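You operate a simulated robot arm through the tools that you are given. There is no shell and no other tool. Be economical: measure what you need, move in short steps, check, and stop when the job is done.

You are at the controls of a simulated two-armed robot. One attempt, no reset.

JOB
Hold the small grey tray on the top of the grey cabinet steady with one hand and put the grey mount from the top of the grey cabinet in it with the other.

The check looks at the end state, three seconds after you hand in, the way a careful person would. Anything else that was tipped, shoved, dropped, spilled or broken makes it a failure.

ROBOT AND FRAMES
Two 7-joint arms with two-finger parallel grippers on one trunk, on a base that drives. Base frame: it is fixed to the floor where the robot stands at the start and does not move with it; the origin is under the middle of the robot, x ahead of it, y to its left, z up; the surface under the hand at the start is at about z = 0.9. Lengths are in m, angles in degrees, forces in N, time in s.
The left shoulder is at the start at [0.062, 0.196, 1.179], the right one opposite. With the tool pointing down near the work surface each hand reaches from about 0.3 to 0.72 m from the robot's upright axis, wherever it stands, measured 20 degrees to its own side. Places, roughly: grey mount (4x4x4 cm) [0.6, -0.1, 0.9]. Payload 1.57 kg a hand.
The tool frame of a hand sits at the grasp point between the pads (the TCP): z along the fingers, y along the line on which they close. The tips reach 0.03 m beyond it. Largest opening 0.11 m; finger width 0.024, thickness 0.012; the body of the gripper, 0.048 by 0.112 m, starts 0.078 m behind the TCP.
Orientation is that of the tool frame in the base frame, as a unit quaternion [x, y, z, w]. With the fingers straight down and closing along the base's y, the tool's x points along the base's -x, its y along +y and its z along -z.

CONTROLS
- The arms move only by the tool servo_tool. It takes "left_targets", "right_targets" or both (then of equal length, played together; a hand with none holds still); each is a list of rows, each a list of 7 numbers: the shift along the tool's x, y, z in units of 40 mm (1.0 is 40 mm), then the turn, a rotation vector about the tool's x, y, z in units of 5 degrees (1.0 is 5 degrees), then the finger opening in m, from 0 to 0.11. In form: [[tx, ty, tz, rx, ry, rz, claw], ...]. A call has 1 to 12 rows; each row shifts and turns the commanded pose from where the row before left it, along the tool's axes as they then stand. A call with a number of a shift or a turn outside -1 to 1 is refused whole. A row lasts 0.2 s, in which the tool goes at most 0.05 m and 8.6 degrees; a call with a longer step from one row to the next is refused whole, and so is a gripper value outside its range. A pose out of reach is approached as far as the arm can. The call stops where the force on the tool passes 40 N (or 10 N more than at its start, if that is more) or the arm is blocked; 0.2 s more then pass. The fingers move at their own pace (about 0.072 m/s each) and stop on an object; they squeeze with about 28 N. The grip force told is the motor's: it shows also when the fingers shut on nothing. Time passes only in rows, and 0.2 s behind the last, so rows that do not move let the fingers close. The reply holds the time, the measured pose of the TCP, the force on the tool along the base axes, the opening and the grip force, in the units named above and with some noise, with the torque about the TCP (base axes, N m) and any sound that the robot's microphone picked up.
- Cameras (640 x 400 px; columns grow to the right, rows downward): "scene" is now at [0.0983, -0.0397, 1.758]; the picture's right is [-0.51, -0.86, -0.00], its down [-0.69, 0.41, -0.59] and it looks along [0.51, -0.30, -0.81] (base axes); focal length 265 px, centre (320, 200). "left" rides on the left gripper at [0.07, -0.016, -0.141] in its tool frame; the picture's right is [0.23, 0.97, 0.00], its down [-0.85, 0.20, -0.48] and it looks along [-0.47, 0.11, 0.88] (tool axes); focal length 222 px, centre (320, 200). "right" rides on the right gripper at [0.07, 0.016, -0.141] in its tool frame; the picture's right is [-0.23, 0.97, 0.00], its down [-0.86, -0.20, -0.48] and it looks along [-0.47, -0.11, 0.88] (tool axes); focal length 222 px, centre (320, 200). There is no depth. A picture from a camera that has moved, and an enlarged one, comes with that camera's place and axes in the base frame and with its lens.
- camera(camera): a new picture of that camera. It takes no simulated time.
- raise_lower(by): slides the trunk up (or, below 0, down) by that many m; the arms and the scene camera ride with it, the base frame stays. It gives what a move gives, with no picture.
- roll_base(legs): drives the robot by 1 to 6 legs, each [ahead, left, turn to the left] in m, m and degrees, along the robot's own axes; the way and the turn of a leg run together, so that a leg with both is an arc; at most 1.5 m and 180 degrees a leg. The arms and the cameras ride along, it lands a little off, and it stops where it bumps. It gives what a move gives.
- head_to(pan, tilt): turns the head with the scene camera to pan (to the left, within 86 degrees either way) and tilt (down, from -29 to 69), counted from straight ahead of the robot. It gives what a move gives.
- enlarge(camera, box): a new picture of the part [left, top, right, bottom] of that camera's present view, enlarged. It takes no simulated time.
- hand_in(): hands the job in; it is judged then, once.

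Go step by step. Nothing tells you exact positions but the pictures and the camera data: compare them with the known pose of the tool, close in by small moves and look again before you grip or let go. The budget is 120 turns and 88 pictures, counting those below and the enlarged ones. Unless the task says otherwise, let go and move clear before handing in, and close with one line.

The tools are called after "Call:" as name(argument=value, ...) on one line, values as JSON. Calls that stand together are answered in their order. servo_tool: Moves the arms, as the interface text tells. Its arguments: {"type":"object","properties":{"left_targets":{"type":"array","items":{"type":"array","items":{"type":"number"}}},"right_targets":{"type":"array","items":{"type":"array","items":{"type":"number"}}}},"required":[]} The other tools are called the same way: raise_lower (by) slides the trunk up or down; roll_base (legs) drives the base; head_to (pan, tilt) turns the head that bears the scene camera; camera (camera) takes a picture; enlarge (camera, box) takes an enlarged picture of a part of a camera's view; hand_in () hands the job in.

At the start:

```text
time_s: 0.0
left_ee_pos: [0.4995, -0.0453, 1.1534]
left_tool_rot: [-0.001, 1.0, 0.001, -0.001]
left_contact_force: [0.1, 0.3, -0.4]
left_moment: [0.05, 0.04, 0.0]
left_finger_gap: 0.1099
left_gripper_force: 0.0
right_ee_pos: [0.3376, -0.3488, 1.1521]
right_tool_rot: [0.0, 1.0, 0.001, 0.0]
right_contact_force: [0.2, -0.4, -0.2]
right_moment: [-0.01, 0.0, 0.0]
right_finger_gap: 0.1101
right_gripper_force: 0.0
trunk travel left (down, up): [-0.775, 0.215]
robot x, y, heading: [0.0008, -0.001, 0.1]
head pan, tilt: [-30.8, 53.5]
```

scene: 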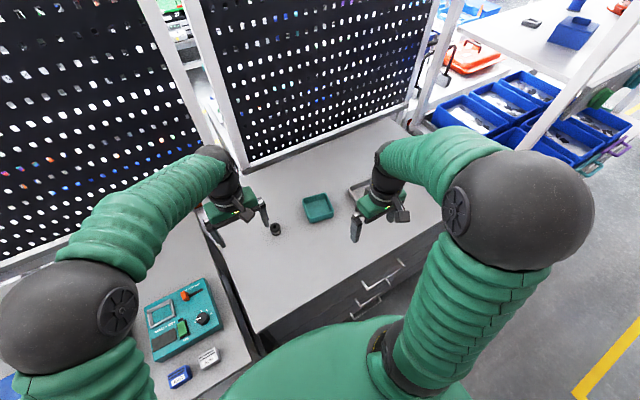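
right: 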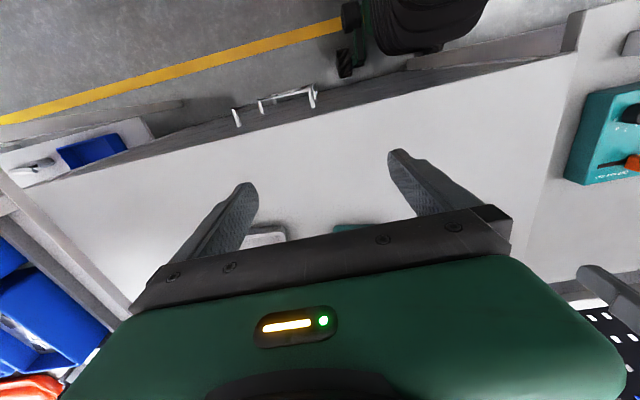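
left: 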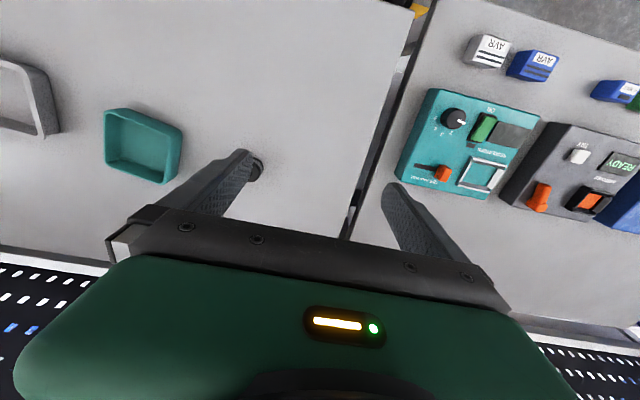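

I see a dark small mount near (275,228), a teal tray, and a grey tray partly hidden behind the right gripper. I'll enlarge to see details.

Call:
enlarge(camera="scene", box=[200, 140, 440, 290])

Call:
enlarge(camera="left", box=[0, 40, 320, 240])

```text
2.67 times, centred on (320, 215) of scene
camera zoom: at [0.0983, -0.0397, 1.758], right [-0.51, -0.86, 0.0], down [-0.69, 0.41, -0.59], along [0.51, -0.3, -0.81], focal length 708 px, centre (320, 160)
```

zoom: 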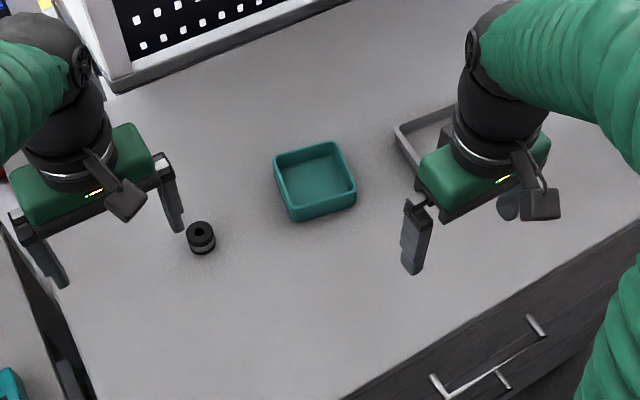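

```text
2.00 times, centred on (160, 140) of left
camera zoom: at [0.4309, -0.0618, 1.2959], right [-0.23, 0.97, 0.0], down [0.86, 0.2, 0.48], along [0.47, 0.11, -0.88], focal length 444 px, centre (640, 320)
```

zoom: 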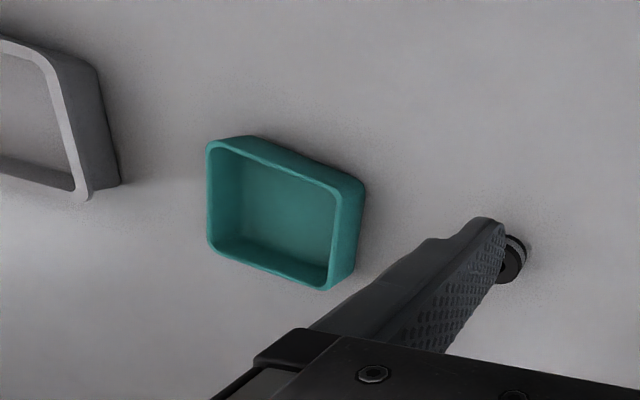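

The mount is at about [0.60, -0.145]; the grey tray is behind the right hand at about y = -0.5, too far right for both hands. The cabinet front runs along y at x≈0.31, so I drive right, parallel to it, and look again.

Call:
roll_base(legs=[[0, -0.3, 0]])

Call:
head_to(pan=0, tilt=55)

Call:
camera(camera="scene")

Call:
camera(camera="left")

```text
time_s: 2.0
left_ee_pos: [0.4982, -0.324, 1.1557]
left_tool_rot: [-0.002, 1.0, -0.007, 0.0]
left_contact_force: [-0.1, -0.9, 0.9]
left_moment: [-0.02, 0.03, 0.0]
left_finger_gap: 0.1099
left_gripper_force: 0.0
right_ee_pos: [0.3352, -0.6297, 1.1578]
right_tool_rot: [-0.001, 1.0, -0.006, 0.0]
right_contact_force: [-0.6, -0.5, -0.1]
right_moment: [0.03, -0.02, 0.04]
right_finger_gap: 0.11
right_gripper_force: 0.0
trunk travel left (down, up): [-0.775, 0.215]
robot x, y, heading: [0.003, -0.297, 0.0]
head pan, tilt: [-30.8, 53.5]
```

```text
time_s: 3.0
left_ee_pos: [0.4994, -0.3321, 1.1546]
left_tool_rot: [-0.002, 1.0, -0.003, 0.0]
left_contact_force: [0.3, -0.4, 0.1]
left_moment: [-0.04, 0.01, -0.04]
left_finger_gap: 0.11
left_gripper_force: 0.1
right_ee_pos: [0.3367, -0.6367, 1.1557]
right_tool_rot: [-0.002, 1.0, -0.003, 0.0]
right_contact_force: [0.5, 0.8, -0.5]
right_moment: [-0.04, 0.01, -0.02]
right_finger_gap: 0.1098
right_gripper_force: 0.1
trunk travel left (down, up): [-0.775, 0.215]
robot x, y, heading: [-0.0035, -0.2967, 0.2]
head pan, tilt: [0.0, 55.0]
```

```text
82 pictures are left
camera scene: at [0.108, -0.2856, 1.756], right [0.0, -1.0, 0.01], down [-0.82, 0.0, -0.57], along [0.57, 0.0, -0.82], focal length 265 px, centre (320, 200)
```

scene: 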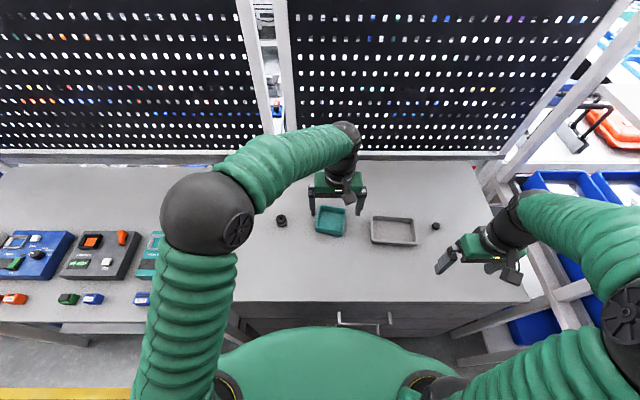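

```text
81 pictures are left
camera left: at [0.4302, -0.3473, 1.297], right [-0.23, 0.97, -0.01], down [0.85, 0.21, 0.48], along [0.47, 0.11, -0.88], focal length 222 px, centre (320, 200)
```

left: 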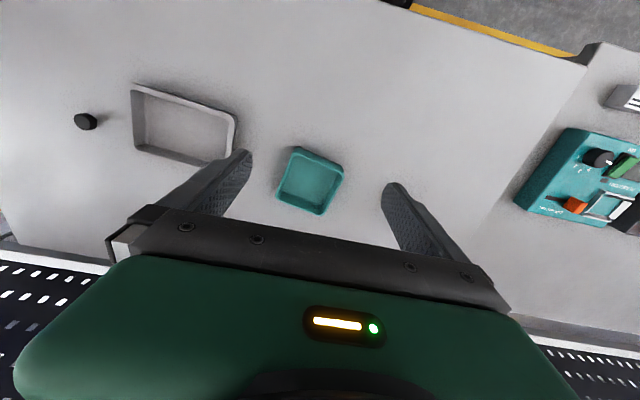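

A second dark knob-like object sits right of the grey tray. I'll enlarge to tell which is the grey mount and get the tray's size.

Call:
enlarge(camera="scene", box=[360, 190, 456, 250])

Call:
enlarge(camera="scene", box=[250, 190, 346, 250])

Call:
enlarge(camera="left", box=[60, 70, 260, 195])

```text
6.67 times, centred on (408, 220) of scene
camera zoom: at [0.108, -0.2856, 1.756], right [0.0, -1.0, 0.01], down [-0.82, 0.0, -0.57], along [0.57, 0.0, -0.82], focal length 1769 px, centre (-267, 67)
```

zoom: 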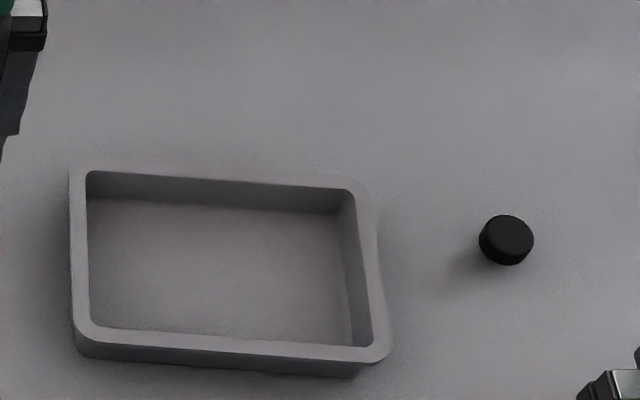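

```text
6.67 times, centred on (298, 220) of scene
camera zoom: at [0.108, -0.2856, 1.756], right [0.0, -1.0, 0.01], down [-0.82, 0.0, -0.57], along [0.57, 0.0, -0.82], focal length 1769 px, centre (467, 67)
```

zoom: 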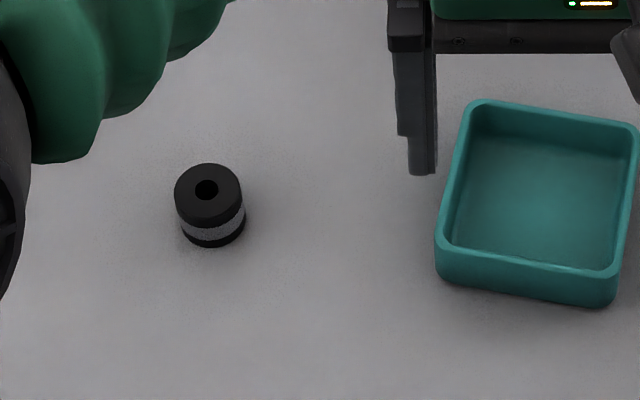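

```text
3.20 times, centred on (160, 132) of left
camera zoom: at [0.4302, -0.3473, 1.297], right [-0.23, 0.97, -0.01], down [0.85, 0.21, 0.48], along [0.47, 0.11, -0.88], focal length 711 px, centre (832, 416)
```

zoom: 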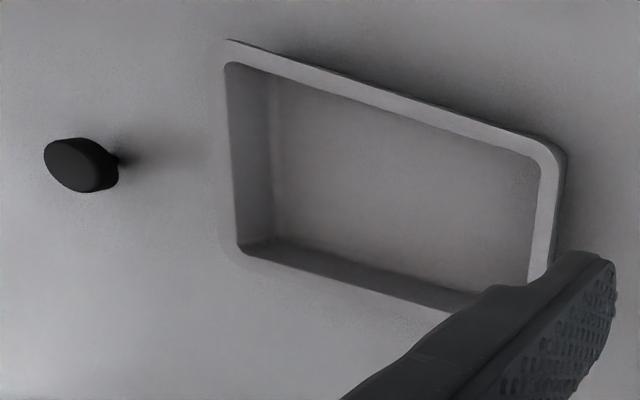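

The grey-banded cylinder at about [0.596, -0.146] is the mount (the other object is a plain black knob at about [0.58, -0.706], to be kept clear of). The grey tray is centred near [0.565, -0.546], about 16 x 10 cm. I drive a bit further right so both hands reach.

Call:
roll_base(legs=[[0, -0.12, 0]])

Call:
servo_tool(left_targets=[[0, 1, 0, 0, 0, -1, 0.09], [0, 1, 0, 0, 0, -1, 0.09]])

```text
time_s: 4.2
left_ee_pos: [0.4972, -0.4307, 1.1571]
left_tool_rot: [-0.003, 1.0, -0.012, 0.001]
left_contact_force: [0.7, 0.5, 0.6]
left_moment: [0.0, -0.01, 0.04]
left_finger_gap: 0.11
left_gripper_force: 0.1
right_ee_pos: [0.3348, -0.7352, 1.1613]
right_tool_rot: [-0.003, 1.0, -0.011, 0.001]
right_contact_force: [0.0, -0.5, -0.5]
right_moment: [0.09, 0.03, 0.03]
right_finger_gap: 0.1098
right_gripper_force: 0.0
trunk travel left (down, up): [-0.775, 0.215]
robot x, y, heading: [0.0016, -0.4129, 0.3]
head pan, tilt: [0.0, 55.0]
```

```text
time_s: 4.8
left_ee_pos: [0.495, -0.3757, 1.1568]
left_tool_rot: [-0.09, 0.996, 0.0, 0.002]
left_contact_force: [-0.3, 0.9, 0.4]
left_moment: [0.0, -0.02, 0.0]
left_finger_gap: 0.0901
left_gripper_force: 0.1
right_ee_pos: [0.3334, -0.7593, 1.1542]
right_tool_rot: [-0.003, 1.0, 0.0, 0.002]
right_contact_force: [1.1, 0.1, 0.5]
right_moment: [-0.03, -0.03, -0.03]
right_finger_gap: 0.1098
right_gripper_force: 0.0
trunk travel left (down, up): [-0.775, 0.215]
robot x, y, heading: [-0.0018, -0.4145, -0.1]
head pan, tilt: [0.0, 55.0]
```

The left hand must turn the other way (positive about tool z) so it will close along x; I'll do that while travelling toward above the mount.

Call:
servo_tool(left_targets=[[0, 0.5, 0, 0, 0, 1, 0.08], [0, 0.5, 0, 0, 0, 1, 0.08], [0, 0.5, 0, 0, 0, 1, 0.08], [0, 0.5, 0, 0, 0, 1, 0.08], [0, 0.5, 0, 0, 0, 1, 0.08], [0, 0.5, 0, 0, 0, 1, 0.08], [0, 0.5, 0, 0, 0, 1, 0.08], [0, 0.5, 0, 0, 0, 1, 0.08], [0, 0.5, 0, 0, 0, 1, 0.08], [0, 0.5, 0, 0, 0, 1, 0.08], [0, 0.5, 0, 0, 0, 1, 0.08], [0, 0.5, 0, 0, 0, 1, 0.08]])

Call:
servo_tool(left_targets=[[0, 0, 0, 0, 0, 1, 0.08], [0, 0, 0, 0, 0, 1, 0.08], [0, 0, 0, 0, 0, 1, 0.08], [0, 0, 0, 0, 0, 1, 0.08], [0, 0, 0, 0, 0, 1, 0.08], [0, 0, 0, 0, 0, 1, 0.08], [0, 0, 0, 0, 0, 1, 0.08], [0, 0, 0, 0, 0, 1, 0.08], [0, 0, 0, 0, 0, 0, 0.08]])

Call:
camera(camera="scene")

Call:
camera(camera="left")

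```text
time_s: 7.4
left_ee_pos: [0.5629, -0.1551, 1.1558]
left_tool_rot: [0.42, 0.908, 0.001, 0.001]
left_contact_force: [0.7, 0.0, 0.1]
left_moment: [-0.02, 0.0, 0.02]
left_finger_gap: 0.08
left_gripper_force: 0.0
right_ee_pos: [0.3359, -0.7594, 1.1533]
right_tool_rot: [-0.003, 1.0, -0.001, 0.001]
right_contact_force: [-0.2, 0.1, 0.5]
right_moment: [0.01, 0.0, -0.01]
right_finger_gap: 0.1097
right_gripper_force: 0.1
trunk travel left (down, up): [-0.775, 0.215]
robot x, y, heading: [-0.0034, -0.4141, 0.3]
head pan, tilt: [0.0, 55.0]
```

```text
time_s: 9.4
left_ee_pos: [0.5614, -0.1546, 1.1551]
left_tool_rot: [0.705, 0.709, 0.001, 0.0]
left_contact_force: [0.0, -0.4, -0.7]
left_moment: [-0.02, 0.03, -0.02]
left_finger_gap: 0.0799
left_gripper_force: 0.0
right_ee_pos: [0.3363, -0.7609, 1.1555]
right_tool_rot: [-0.003, 1.0, 0.0, 0.001]
right_contact_force: [0.3, -0.8, -0.2]
right_moment: [0.01, 0.02, 0.01]
right_finger_gap: 0.1104
right_gripper_force: 0.1
trunk travel left (down, up): [-0.775, 0.215]
robot x, y, heading: [0.0009, -0.417, 0.2]
head pan, tilt: [0.0, 55.0]
```

```text
77 pictures are left
camera scene: at [0.1077, -0.413, 1.7561], right [0.0, -1.0, 0.0], down [-0.82, 0.0, -0.57], along [0.57, 0.0, -0.82], focal length 265 px, centre (320, 200)
```

scene: 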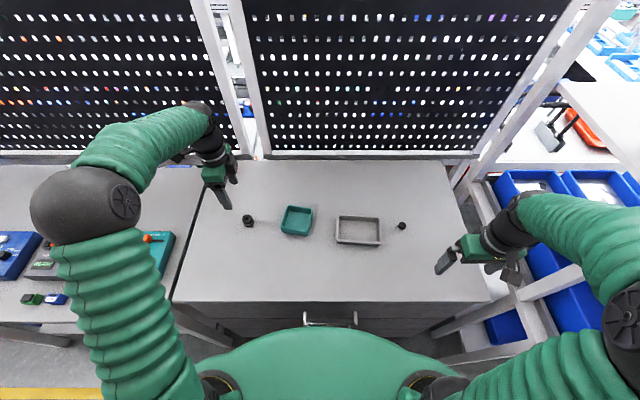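

```text
76 pictures are left
camera left: at [0.5453, -0.0853, 1.2978], right [0.97, 0.23, 0.0], down [0.2, -0.85, 0.48], along [0.11, -0.47, -0.88], focal length 222 px, centre (320, 200)
```

left: 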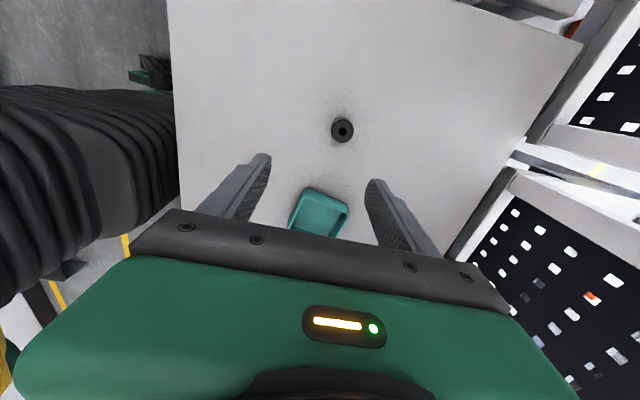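

The left camera puts the mount at [0.594, -0.146], agreeing with the scene view. I move above it and partly down (tips about 5 cm above the table), then check.

Call:
servo_tool(left_targets=[[0.2, 0.8, 0, 0, 0, 0, 0.08], [0, 0, 0.8, 0, 0, 0, 0.08], [0, 0, 0.8, 0, 0, 0, 0.08], [0, 0, 0.8, 0, 0, 0, 0.08], [0, 0, 0.6, 0, 0, 0, 0.08], [0, 0, 0, 0, 0, 0, 0.08]])

Call:
camera(camera="left")

Call:
enlarge(camera="scene", box=[192, 180, 288, 240])

```text
time_s: 10.8
left_ee_pos: [0.5934, -0.1492, 1.0388]
left_tool_rot: [0.704, 0.71, 0.001, 0.001]
left_contact_force: [0.3, -0.2, 0.4]
left_moment: [-0.04, 0.0, 0.02]
left_finger_gap: 0.0801
left_gripper_force: 0.1
right_ee_pos: [0.3336, -0.7584, 1.1532]
right_tool_rot: [-0.002, 1.0, 0.0, 0.002]
right_contact_force: [0.3, -0.4, -0.4]
right_moment: [0.02, 0.01, -0.04]
right_finger_gap: 0.1102
right_gripper_force: 0.1
trunk travel left (down, up): [-0.775, 0.215]
robot x, y, heading: [-0.0005, -0.4108, -0.0]
head pan, tilt: [0.0, 55.0]
```

```text
75 pictures are left
camera left: at [0.5775, -0.0787, 1.1798], right [0.97, 0.23, 0.0], down [0.2, -0.85, 0.48], along [0.11, -0.47, -0.88], focal length 222 px, centre (320, 200)
```

left: 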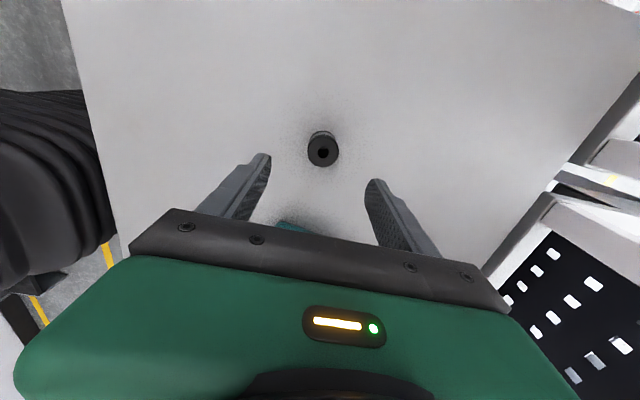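

```text
6.67 times, centred on (240, 210) of scene
camera zoom: at [0.1069, -0.4128, 1.7562], right [0.0, -1.0, 0.0], down [-0.82, 0.0, -0.57], along [0.57, 0.0, -0.82], focal length 1769 px, centre (853, 133)
```

zoom: 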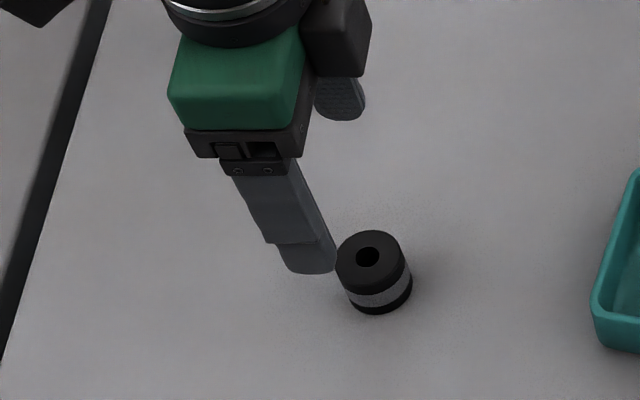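

The mount reads [0.597, -0.148], TCP is at [0.593, -0.149]. I descend the rest with a small correction.

Call:
servo_tool(left_targets=[[0.03, 0.07, 0.7, 0, 0, 0, 0.08], [0, 0, 0.7, 0, 0, 0, 0.08], [0, 0, 0.7, 0, 0, 0, 0.08], [0, 0, 0.3, 0, 0, 0, 0.08], [0, 0, 0, 0, 0, 0, 0.08]])

Call:
camera(camera="left")

Call:
enlarge(camera="scene", box=[192, 180, 288, 240])

```text
time_s: 12.0
left_ee_pos: [0.598, -0.146, 0.9409]
left_tool_rot: [0.705, 0.71, 0.001, 0.001]
left_contact_force: [0.4, 0.3, 0.5]
left_moment: [-0.02, 0.0, 0.0]
left_finger_gap: 0.0802
left_gripper_force: 0.0
right_ee_pos: [0.335, -0.7592, 1.1531]
right_tool_rot: [-0.002, 1.0, 0.0, 0.001]
right_contact_force: [0.3, 0.1, 0.1]
right_moment: [0.03, 0.01, 0.02]
right_finger_gap: 0.1096
right_gripper_force: 0.0
trunk travel left (down, up): [-0.775, 0.215]
robot x, y, heading: [0.0003, -0.4153, 0.1]
head pan, tilt: [0.0, 55.0]
```

```text
73 pictures are left
camera left: at [0.5815, -0.0759, 1.0834], right [0.97, 0.23, 0.0], down [0.2, -0.85, 0.48], along [0.11, -0.47, -0.88], focal length 222 px, centre (320, 200)
```

left: 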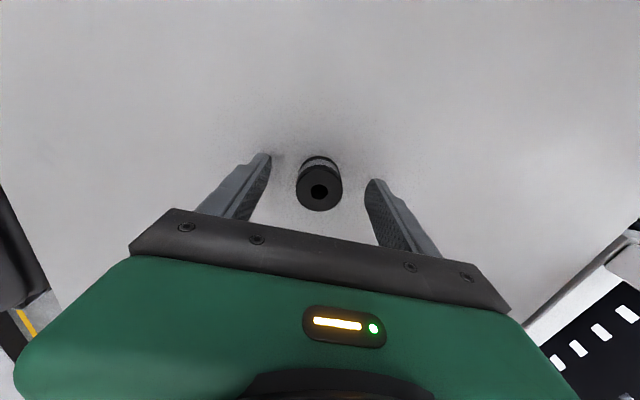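

```text
6.67 times, centred on (240, 210) of scene
camera zoom: at [0.1079, -0.413, 1.7561], right [0.0, -1.0, 0.0], down [-0.82, 0.0, -0.57], along [0.57, 0.0, -0.82], focal length 1769 px, centre (853, 133)
```

zoom: 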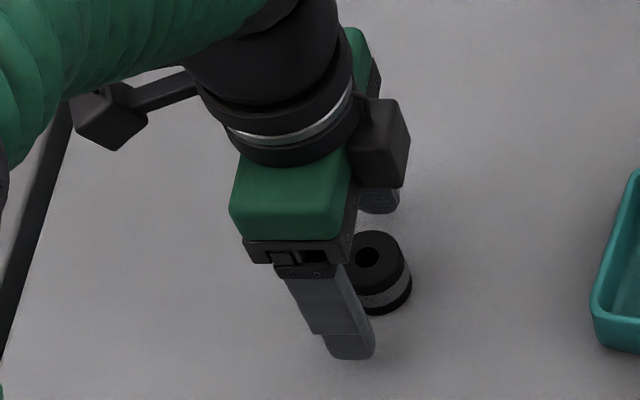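

The mount is centred between the fingers; I close on it.

Call:
servo_tool(left_targets=[[0, 0, 0, 0, 0, 0, 0.05], [0, 0, 0, 0, 0, 0, 0.03], [0, 0, 0, 0, 0, 0, 0.02], [0, 0, 0, 0, 0, 0, 0.02]])

Call:
servo_tool(left_targets=[[0, 0, -0.5, 0, 0, 0, 0.02], [0, 0, -0.7, 0, 0, 0, 0.02], [0, 0, -0.8, 0, 0, 0, 0.02], [0, 0, -0.8, 0, 0, 0, 0.02], [0, 0, 0, 0, 0, 0, 0.02]])

Call:
camera(camera="left")

```text
time_s: 13.0
left_ee_pos: [0.5972, -0.1456, 0.9414]
left_tool_rot: [0.705, 0.709, 0.0, 0.001]
left_contact_force: [0.0, 0.1, -0.7]
left_moment: [0.0, 0.0, 0.02]
left_finger_gap: 0.0349
left_gripper_force: 27.8
right_ee_pos: [0.3346, -0.7585, 1.1532]
right_tool_rot: [-0.003, 1.0, -0.001, 0.002]
right_contact_force: [-0.4, 0.5, 0.3]
right_moment: [0.03, 0.0, 0.02]
right_finger_gap: 0.11
right_gripper_force: 0.1
trunk travel left (down, up): [-0.775, 0.215]
robot x, y, heading: [0.0022, -0.412, -0.0]
head pan, tilt: [0.0, 55.0]
```

```text
time_s: 14.2
left_ee_pos: [0.5955, -0.146, 1.0518]
left_tool_rot: [0.704, 0.71, 0.001, 0.001]
left_contact_force: [-0.8, 0.4, -1.4]
left_moment: [-0.02, -0.01, -0.01]
left_finger_gap: 0.035
left_gripper_force: 27.5
right_ee_pos: [0.3348, -0.7589, 1.1547]
right_tool_rot: [-0.002, 1.0, 0.001, 0.001]
right_contact_force: [0.0, -0.8, 0.2]
right_moment: [-0.02, -0.07, -0.03]
right_finger_gap: 0.1101
right_gripper_force: 0.0
trunk travel left (down, up): [-0.775, 0.215]
robot x, y, heading: [-0.0009, -0.4136, 0.2]
head pan, tilt: [0.0, 55.0]
```

```text
71 pictures are left
camera left: at [0.5797, -0.0757, 1.1944], right [0.97, 0.23, 0.0], down [0.2, -0.85, 0.48], along [0.11, -0.47, -0.88], focal length 222 px, centre (320, 200)
```

left: 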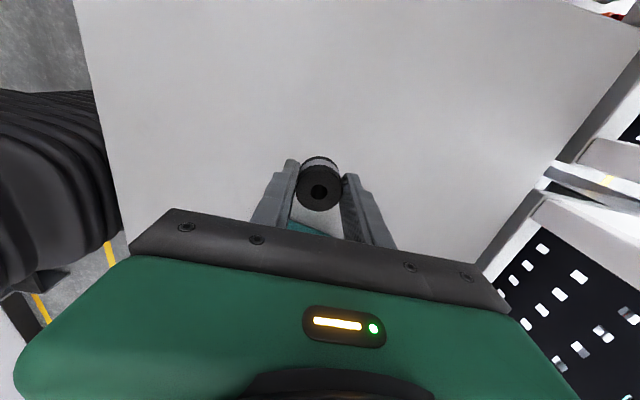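

The mount is held. Now I measure the tray again from the current scene view.

Call:
enlarge(camera="scene", box=[324, 200, 420, 260])

```text
6.67 times, centred on (372, 230) of scene
camera zoom: at [0.1082, -0.4132, 1.7561], right [0.0, -1.0, 0.0], down [-0.82, 0.0, -0.57], along [0.57, 0.0, -0.82], focal length 1769 px, centre (-27, 0)
```

zoom: 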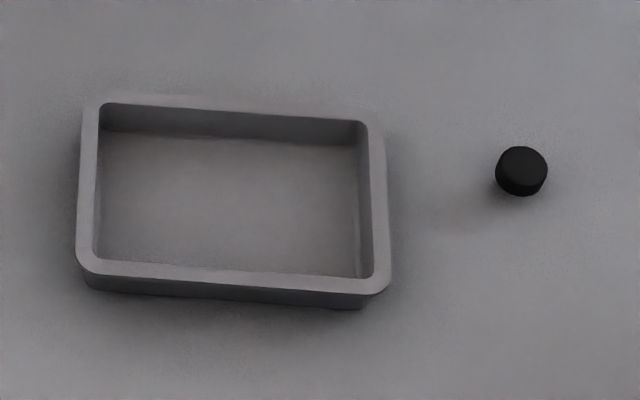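

The right wall's rim midline is at about [0.561, -0.629], rotated about -3°. I bring the right hand above it and partly down.

Call:
servo_tool(right_targets=[[-0.94, 0.54, 0, 0, 0, 0.6, 0.05], [-0.94, 0.54, 0, 0, 0, 0, 0.05], [-0.94, 0.54, 0, 0, 0, 0, 0.05], [-0.94, 0.54, 0, 0, 0, 0, 0.05], [-0.94, 0.54, 0, 0, 0, 0, 0.05], [-0.94, 0.54, 0, 0, 0, 0, 0.05], [0, 0, 0.8, 0, 0, 0, 0.05], [0, 0, 0.8, 0, 0, 0, 0.05], [0, 0, 0.8, 0, 0, 0, 0.05], [0, 0, 0, 0, 0, 0, 0.05]])

Call:
camera(camera="right")

Call:
enlarge(camera="scene", box=[324, 200, 420, 260])

```text
time_s: 16.4
left_ee_pos: [0.5955, -0.1452, 1.0526]
left_tool_rot: [0.705, 0.709, 0.001, 0.0]
left_contact_force: [-1.1, -0.4, -0.9]
left_moment: [-0.02, 0.03, -0.02]
left_finger_gap: 0.0346
left_gripper_force: 27.5
right_ee_pos: [0.5649, -0.638, 1.058]
right_tool_rot: [0.023, 1.0, -0.002, 0.002]
right_contact_force: [0.3, -0.7, 0.5]
right_moment: [-0.03, 0.0, 0.02]
right_finger_gap: 0.0503
right_gripper_force: 0.1
trunk travel left (down, up): [-0.775, 0.215]
robot x, y, heading: [0.0002, -0.4136, 0.3]
head pan, tilt: [0.0, 55.0]
```

```text
69 pictures are left
camera right: at [0.4952, -0.6177, 1.2001], right [0.27, 0.96, 0.0], down [0.84, -0.24, 0.48], along [0.46, -0.13, -0.88], focal length 222 px, centre (320, 200)
```

right: 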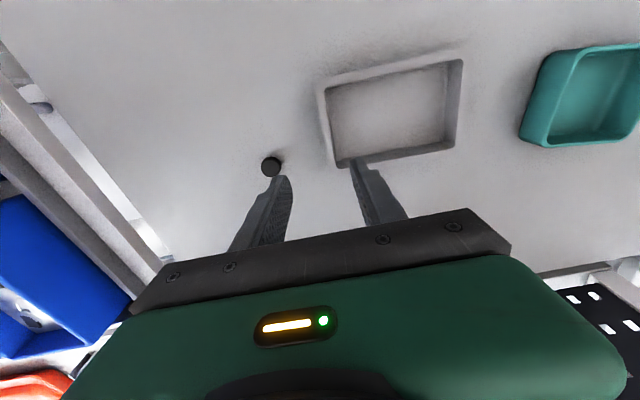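

```text
6.67 times, centred on (372, 230) of scene
camera zoom: at [0.1091, -0.4122, 1.756], right [0.0, -1.0, 0.0], down [-0.82, 0.0, -0.57], along [0.57, 0.0, -0.82], focal length 1769 px, centre (-27, 0)
```

zoom: 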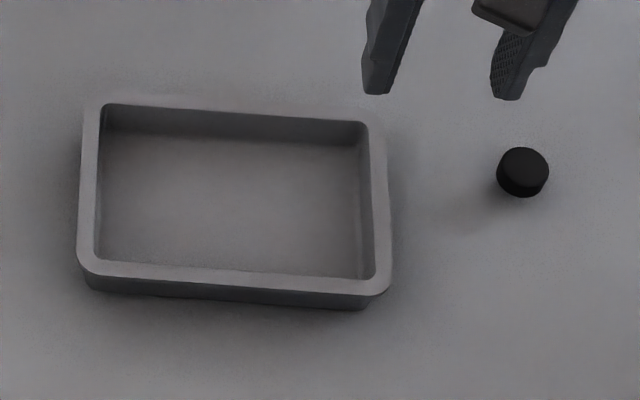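

The hand needs to shift slightly toward +y; I'll refine with an enlarged right view.

Call:
enlarge(camera="right", box=[240, 60, 400, 160])

```text
4.00 times, centred on (320, 110) of right
camera zoom: at [0.4952, -0.6177, 1.2001], right [0.27, 0.96, 0.0], down [0.84, -0.24, 0.48], along [0.46, -0.13, -0.88], focal length 888 px, centre (320, 560)
```

zoom: 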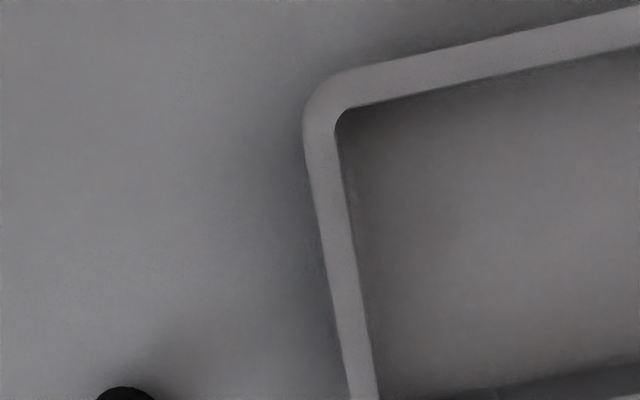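

The wall midline is at y≈-0.6275 for x≈0.562. I correct by +1 cm in y, lower to just above the rim, and look.

Call:
servo_tool(right_targets=[[0.08, 0.26, 0, 0, 0, 0, 0.05], [0, 0, 0.7, 0, 0, 0, 0.05], [0, 0, 0.7, 0, 0, 0, 0.05], [0, 0, 0.5, 0, 0, 0, 0.05], [0, 0, 0, 0, 0, 0, 0.05]])

Call:
enlarge(camera="right", box=[224, 80, 448, 220])

Call:
enlarge(camera="scene", box=[324, 200, 420, 260])

```text
time_s: 17.6
left_ee_pos: [0.5952, -0.1449, 1.0531]
left_tool_rot: [0.705, 0.709, 0.001, 0.001]
left_contact_force: [-0.6, 0.2, -1.0]
left_moment: [0.0, 0.01, 0.03]
left_finger_gap: 0.0347
left_gripper_force: 27.8
right_ee_pos: [0.5635, -0.6261, 0.9842]
right_tool_rot: [0.023, 1.0, 0.0, 0.002]
right_contact_force: [-0.6, -0.6, -0.2]
right_moment: [-0.02, -0.02, -0.03]
right_finger_gap: 0.0501
right_gripper_force: 0.0
trunk travel left (down, up): [-0.775, 0.215]
robot x, y, heading: [0.0015, -0.4124, 0.1]
head pan, tilt: [0.0, 55.0]
```

```text
2.86 times, centred on (336, 150) of right
camera zoom: at [0.4938, -0.6073, 1.1254], right [0.27, 0.96, 0.0], down [0.84, -0.24, 0.48], along [0.46, -0.13, -0.88], focal length 635 px, centre (274, 343)
```

zoom: 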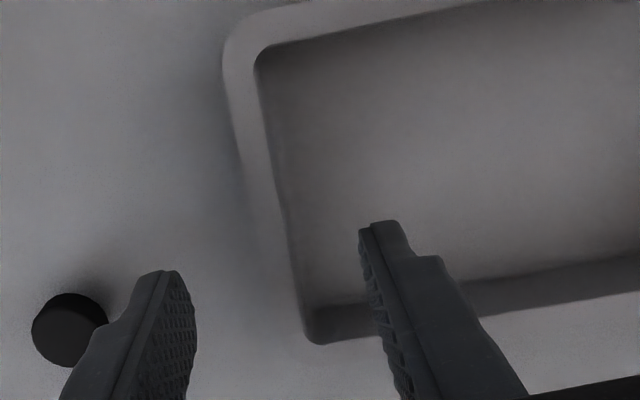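

```text
6.67 times, centred on (372, 230) of scene
camera zoom: at [0.1093, -0.4123, 1.756], right [0.0, -1.0, 0.0], down [-0.82, 0.0, -0.57], along [0.57, 0.0, -0.82], focal length 1769 px, centre (-27, 0)
```

zoom: 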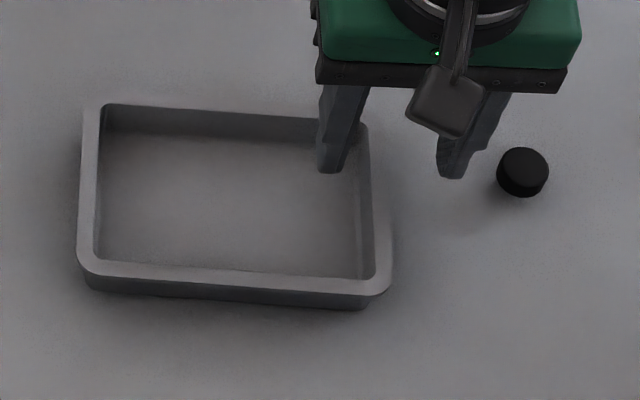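

The fingers straddle the right wall evenly and clear the knob. I lower to about z=0.94.

Call:
servo_tool(right_targets=[[0, 0, 0.4, 0, 0, 0, 0.05], [0, 0, 0.4, 0, 0, 0, 0.05], [0, 0, 0.25, 0, 0, 0, 0.05], [0, 0, 0, 0, 0, 0, 0.05]])

Call:
enlarge(camera="right", box=[224, 80, 448, 220])

Call:
enlarge(camera="scene", box=[324, 200, 420, 260])

```text
time_s: 18.6
left_ee_pos: [0.5967, -0.1456, 1.053]
left_tool_rot: [0.704, 0.71, 0.001, 0.0]
left_contact_force: [0.1, 0.0, 0.0]
left_moment: [0.02, 0.0, 0.0]
left_finger_gap: 0.0348
left_gripper_force: 27.8
right_ee_pos: [0.5629, -0.6295, 0.9413]
right_tool_rot: [0.024, 1.0, -0.001, 0.001]
right_contact_force: [-0.4, -0.1, -0.9]
right_moment: [-0.01, 0.01, 0.0]
right_finger_gap: 0.0502
right_gripper_force: 0.2
trunk travel left (down, up): [-0.775, 0.215]
robot x, y, heading: [-0.0013, -0.4129, -0.1]
head pan, tilt: [0.0, 55.0]
```

```text
2.86 times, centred on (336, 150) of right
camera zoom: at [0.4938, -0.6087, 1.0823], right [0.27, 0.96, 0.0], down [0.84, -0.24, 0.48], along [0.46, -0.13, -0.88], focal length 635 px, centre (274, 343)
```

zoom: 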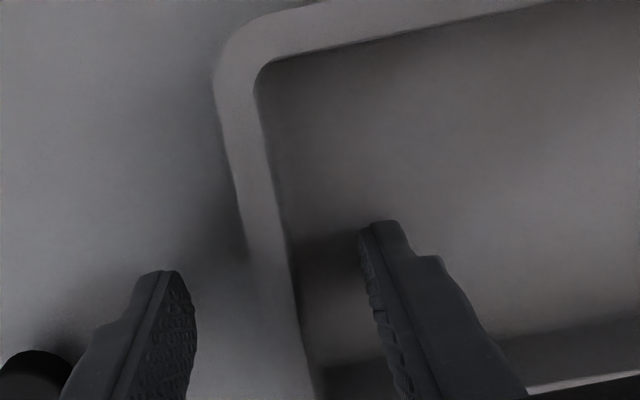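

```text
6.67 times, centred on (372, 230) of scene
camera zoom: at [0.1096, -0.4123, 1.756], right [0.0, -1.0, 0.0], down [-0.82, 0.0, -0.57], along [0.57, 0.0, -0.82], focal length 1769 px, centre (-27, 0)
```

zoom: 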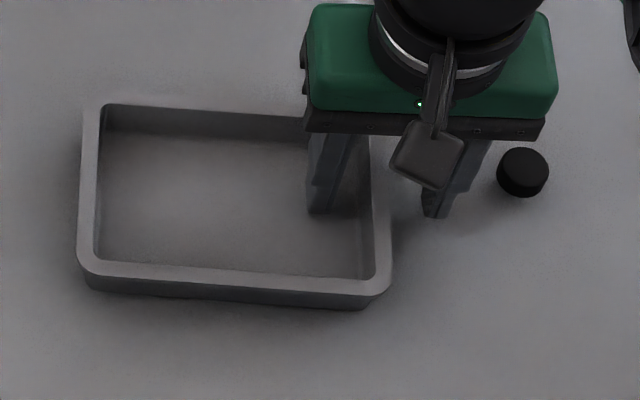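

Both fingers are well placed, one inside and one outside. I close on the wall.

Call:
servo_tool(right_targets=[[0, 0, 0, 0, 0, 0, 0.035], [0, 0, 0, 0, 0, 0, 0.02], [0, 0, 0, 0, 0, 0, 0.005], [0, 0, 0, 0, 0, 0, 0.0], [0, 0, 0, 0, 0, 0, 0.0]])

Call:
camera(camera="right")

Call:
enlarge(camera="scene", box=[324, 200, 420, 260])

```text
time_s: 19.8
left_ee_pos: [0.5957, -0.1454, 1.0527]
left_tool_rot: [0.705, 0.709, 0.001, 0.001]
left_contact_force: [-0.6, 0.4, 0.3]
left_moment: [-0.03, 0.0, 0.02]
left_finger_gap: 0.035
left_gripper_force: 27.8
right_ee_pos: [0.5636, -0.6293, 0.9413]
right_tool_rot: [0.023, 1.0, -0.001, 0.001]
right_contact_force: [1.2, -0.4, 0.7]
right_moment: [0.04, 0.03, 0.08]
right_finger_gap: 0.0024
right_gripper_force: 24.1
trunk travel left (down, up): [-0.775, 0.215]
robot x, y, heading: [-0.0012, -0.4129, 0.1]
head pan, tilt: [0.0, 55.0]
```

```text
62 pictures are left
camera right: at [0.4938, -0.6086, 1.0824], right [0.27, 0.96, 0.0], down [0.84, -0.24, 0.48], along [0.46, -0.13, -0.88], focal length 222 px, centre (320, 200)
```

right: 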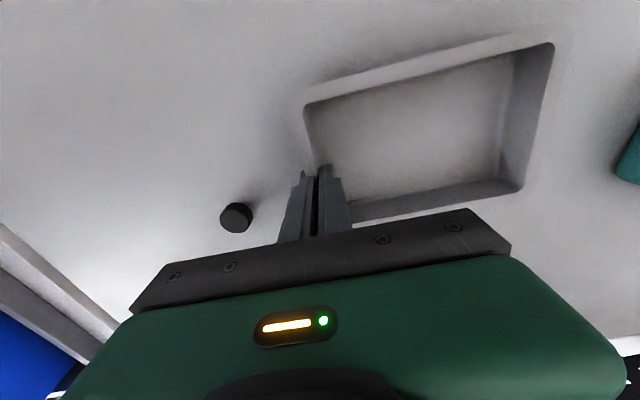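

```text
6.67 times, centred on (372, 230) of scene
camera zoom: at [0.1095, -0.4122, 1.756], right [0.0, -1.0, 0.0], down [-0.82, 0.0, -0.57], along [0.57, 0.0, -0.82], focal length 1769 px, centre (-27, 0)
```

zoom: 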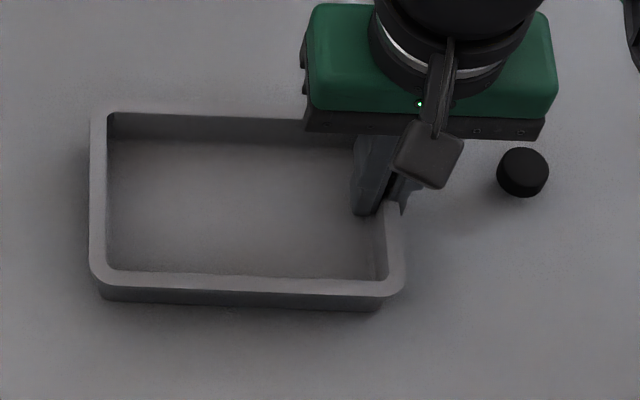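

The tray aligned with the fingers, shifted slightly; the opening of 2.4 mm is smaller than the visible rim, so I check closely what is gripped.

Call:
enlarge(camera="right", box=[270, 140, 366, 200])

Call:
enlarge(camera="scene", box=[364, 212, 396, 232])

```text
6.67 times, centred on (318, 170) of right
camera zoom: at [0.4938, -0.6086, 1.0824], right [0.27, 0.96, 0.0], down [0.84, -0.24, 0.48], along [0.46, -0.13, -0.88], focal length 1481 px, centre (333, 400)
```

zoom: 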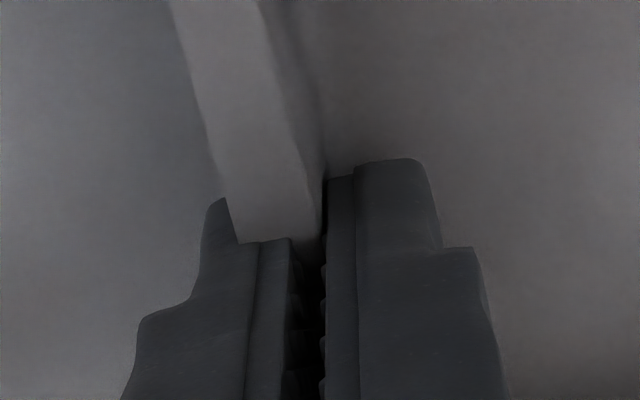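

```text
16.00 times, centred on (380, 222) of scene
camera zoom: at [0.1095, -0.4122, 1.756], right [0.0, -1.0, 0.0], down [-0.82, 0.0, -0.57], along [0.57, 0.0, -0.82], focal length 4245 px, centre (-640, -152)
```

zoom: 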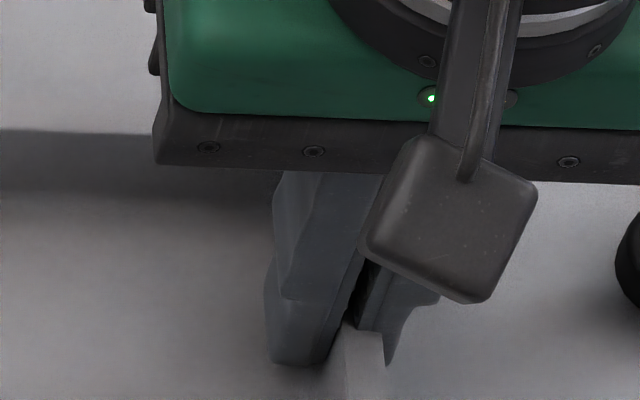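

The wall is gripped. But with the left hand upright its rear housing would collide with the right gripper, so I'll set the mount back down where it stood, tilt the left hand 25° about its closing axis (leaning to +y) and regrasp.

Call:
servo_tool(left_targets=[[0, 0, 0.8, 0, 0, 0, 0.02], [0, 0, 0.8, 0, 0, 0, 0.02], [0, 0, 0.8, 0, 0, 0, 0.02], [0, 0, 0.37, 0, 0, 0, 0.02], [0, 0, 0, 0, 0, 0, 0.02]])

Call:
camera(camera="left")

```text
time_s: 21.0
left_ee_pos: [0.5957, -0.1458, 0.9419]
left_tool_rot: [0.705, 0.71, 0.0, 0.001]
left_contact_force: [-2.5, 1.2, 6.6]
left_moment: [0.01, 0.18, -0.03]
left_finger_gap: 0.0351
left_gripper_force: 27.6
right_ee_pos: [0.563, -0.629, 0.9415]
right_tool_rot: [0.024, 1.0, 0.0, 0.001]
right_contact_force: [-0.2, 0.6, 0.0]
right_moment: [-0.03, 0.02, 0.06]
right_finger_gap: 0.0023
right_gripper_force: 23.8
trunk travel left (down, up): [-0.775, 0.215]
robot x, y, heading: [-0.0006, -0.4148, 0.3]
head pan, tilt: [0.0, 55.0]
```

```text
58 pictures are left
camera left: at [0.5802, -0.0755, 1.0837], right [0.97, 0.23, 0.0], down [0.2, -0.85, 0.48], along [0.11, -0.47, -0.88], focal length 222 px, centre (320, 200)
```

left: 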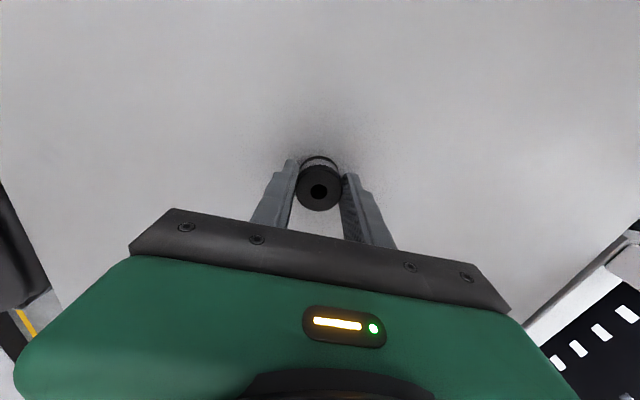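

The mount is back on the surface (light upward force). I release, tilt in place 25° with a small shift to +y, and look.

Call:
servo_tool(left_targets=[[0, 0, 0, 0, 0, 0, 0.06], [0, 0, 0, 0, 0, 0, 0.065], [0.15, 0, 0, 0, -1, 0, 0.065], [0, 0, 0, 0, -1, 0, 0.065], [0, 0, 0, 0, -1, 0, 0.065], [0, 0, 0, 0, -1, 0, 0.065], [0, 0, 0, 0, -1, 0, 0.065], [0, 0, 0, 0, 0, 0, 0.065]])

Call:
camera(camera="left")

Call:
enlarge(camera="scene", box=[192, 180, 288, 240])

```text
time_s: 22.8
left_ee_pos: [0.5966, -0.1389, 0.9409]
left_tool_rot: [0.688, 0.692, -0.152, 0.155]
left_contact_force: [-0.5, -0.5, 0.3]
left_moment: [0.01, -0.01, -0.04]
left_finger_gap: 0.0651
left_gripper_force: 0.0
right_ee_pos: [0.5635, -0.6281, 0.9402]
right_tool_rot: [0.024, 1.0, -0.001, 0.001]
right_contact_force: [-0.8, 0.4, 0.3]
right_moment: [0.06, -0.09, 0.01]
right_finger_gap: 0.0023
right_gripper_force: 23.8
trunk travel left (down, up): [-0.775, 0.215]
robot x, y, heading: [0.0002, -0.4118, 0.1]
head pan, tilt: [0.0, 55.0]
```

```text
57 pictures are left
camera left: at [0.5808, -0.0158, 1.0397], right [0.97, 0.21, -0.09], down [0.2, -0.57, 0.8], along [0.12, -0.79, -0.6], focal length 222 px, centre (320, 200)
```

left: 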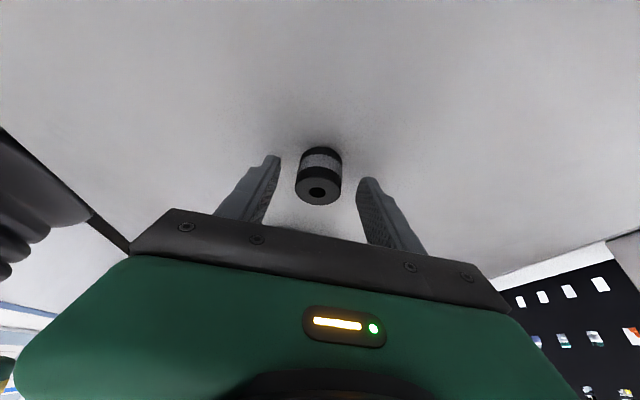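

```text
6.67 times, centred on (240, 210) of scene
camera zoom: at [0.1096, -0.4115, 1.756], right [0.0, -1.0, 0.0], down [-0.82, 0.0, -0.57], along [0.57, 0.0, -0.82], focal length 1769 px, centre (853, 133)
```

zoom: 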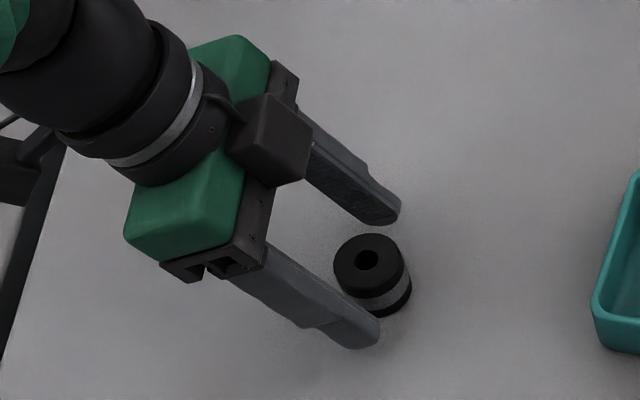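

Good straddle, both fingers clear. I close and lift straight up.

Call:
servo_tool(left_targets=[[0, 0, 0, 0, 0, 0, 0.05], [0, 0, 0, 0, 0, 0, 0.03], [0, 0, 0, 0, 0, 0, 0.02], [0, 0, 0, 0, 0, 0, 0.02], [-0.21, 0, -0.45, 0, 0, 0, 0.02], [-0.34, 0, -0.72, 0, 0, 0, 0.02], [-0.34, 0, -0.72, 0, 0, 0, 0.02], [-0.34, 0, -0.72, 0, 0, 0, 0.02], [-0.34, 0, -0.72, 0, 0, 0, 0.02], [0, 0, 0, 0, 0, 0, 0.02]])

Call:
camera(camera="left")

Call:
camera(camera="scene")

```text
time_s: 25.0
left_ee_pos: [0.5966, -0.1395, 1.09]
left_tool_rot: [0.688, 0.692, -0.153, 0.155]
left_contact_force: [-0.2, 0.7, -0.3]
left_moment: [0.0, 0.01, 0.0]
left_finger_gap: 0.0347
left_gripper_force: 27.8
right_ee_pos: [0.5621, -0.6284, 0.9402]
right_tool_rot: [0.024, 1.0, -0.001, 0.0]
right_contact_force: [-0.8, 0.6, 0.9]
right_moment: [0.05, -0.1, 0.0]
right_finger_gap: 0.0024
right_gripper_force: 24.2
trunk travel left (down, up): [-0.775, 0.215]
robot x, y, heading: [0.0005, -0.4118, 0.1]
head pan, tilt: [0.0, 55.0]
```

```text
55 pictures are left
camera left: at [0.5807, -0.0165, 1.1882], right [0.97, 0.21, -0.09], down [0.2, -0.57, 0.8], along [0.12, -0.79, -0.6], focal length 222 px, centre (320, 200)
```

left: 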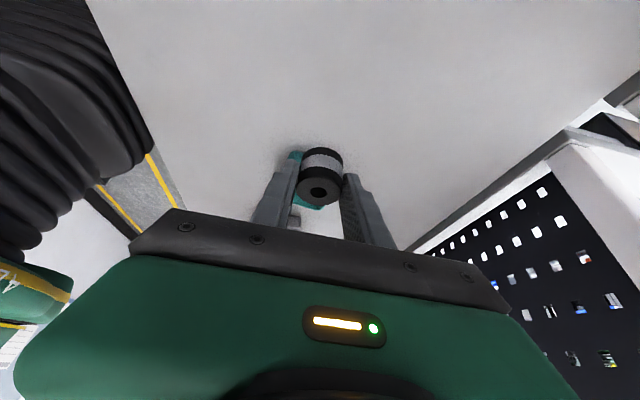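

```text
54 pictures are left
camera scene: at [0.1095, -0.4119, 1.756], right [0.0, -1.0, 0.0], down [-0.82, 0.0, -0.57], along [0.57, 0.0, -0.82], focal length 265 px, centre (320, 200)
```

scene: 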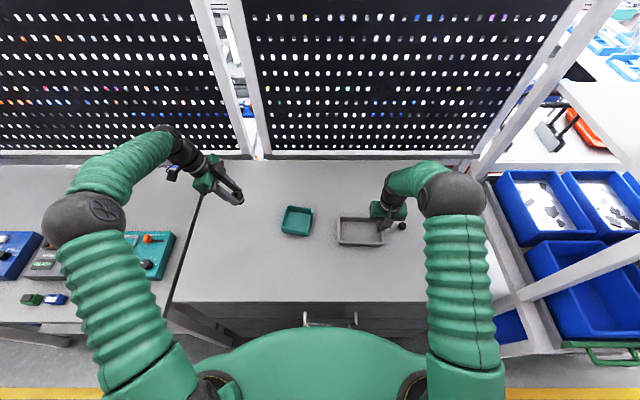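

The mount is held with the tilted grip. I carry it toward the tray at this height, stopping short to look.

Call:
servo_tool(left_targets=[[-0.42, -0.05, 0.2, 0, 0, 0, 0.02], [-0.85, -0.12, 0.395, 0, 0, 0, 0.02], [-0.85, -0.12, 0.395, 0, 0, 0, 0.02], [-0.85, -0.12, 0.395, 0, 0, 0, 0.02], [-0.85, -0.12, 0.395, 0, 0, 0, 0.02], [-0.85, -0.12, 0.395, 0, 0, 0, 0.02], [-0.85, -0.12, 0.395, 0, 0, 0, 0.02], [-0.85, -0.12, 0.395, 0, 0, 0, 0.02], [-0.85, -0.12, 0.395, 0, 0, 0, 0.02], [0, 0, 0, 0, 0, 0, 0.02]])

Call:
camera(camera="left")

Call:
camera(camera="scene")

```text
time_s: 27.2
left_ee_pos: [0.5588, -0.4612, 1.0878]
left_tool_rot: [0.688, 0.693, -0.152, 0.155]
left_contact_force: [0.1, 0.4, -0.6]
left_moment: [0.03, -0.03, -0.01]
left_finger_gap: 0.0345
left_gripper_force: 27.5
right_ee_pos: [0.5629, -0.6292, 0.941]
right_tool_rot: [0.023, 1.0, 0.0, 0.001]
right_contact_force: [0.5, -0.9, 2.4]
right_moment: [0.04, 0.13, -0.02]
right_finger_gap: 0.0024
right_gripper_force: 23.3
trunk travel left (down, up): [-0.775, 0.215]
robot x, y, heading: [-0.0032, -0.4158, -0.0]
head pan, tilt: [0.0, 55.0]
```

```text
53 pictures are left
camera left: at [0.5424, -0.3376, 1.1866], right [0.97, 0.21, -0.09], down [0.2, -0.57, 0.8], along [0.12, -0.79, -0.6], focal length 222 px, centre (320, 200)
```

left: 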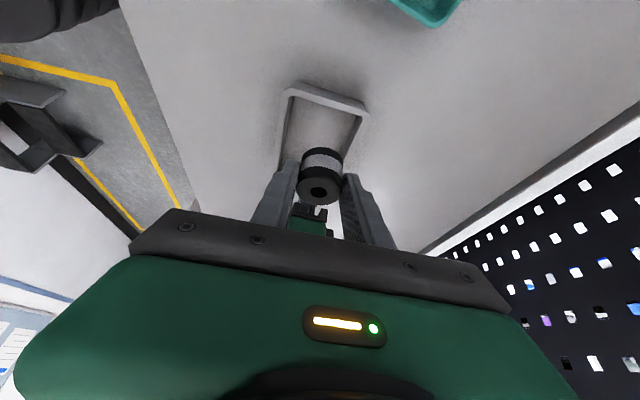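

```text
52 pictures are left
camera scene: at [0.109, -0.414, 1.7561], right [0.0, -1.0, 0.0], down [-0.82, 0.0, -0.57], along [0.57, 0.0, -0.82], focal length 265 px, centre (320, 200)
```

scene: 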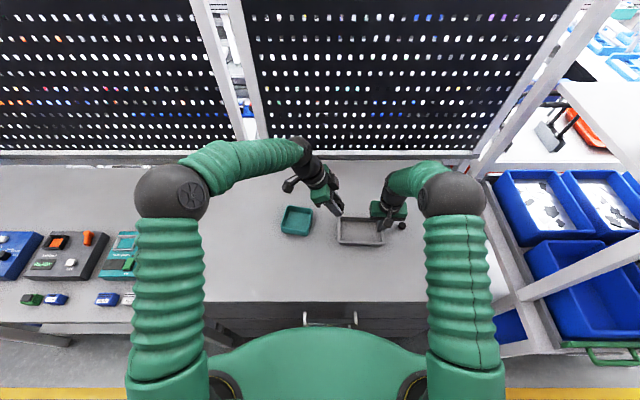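

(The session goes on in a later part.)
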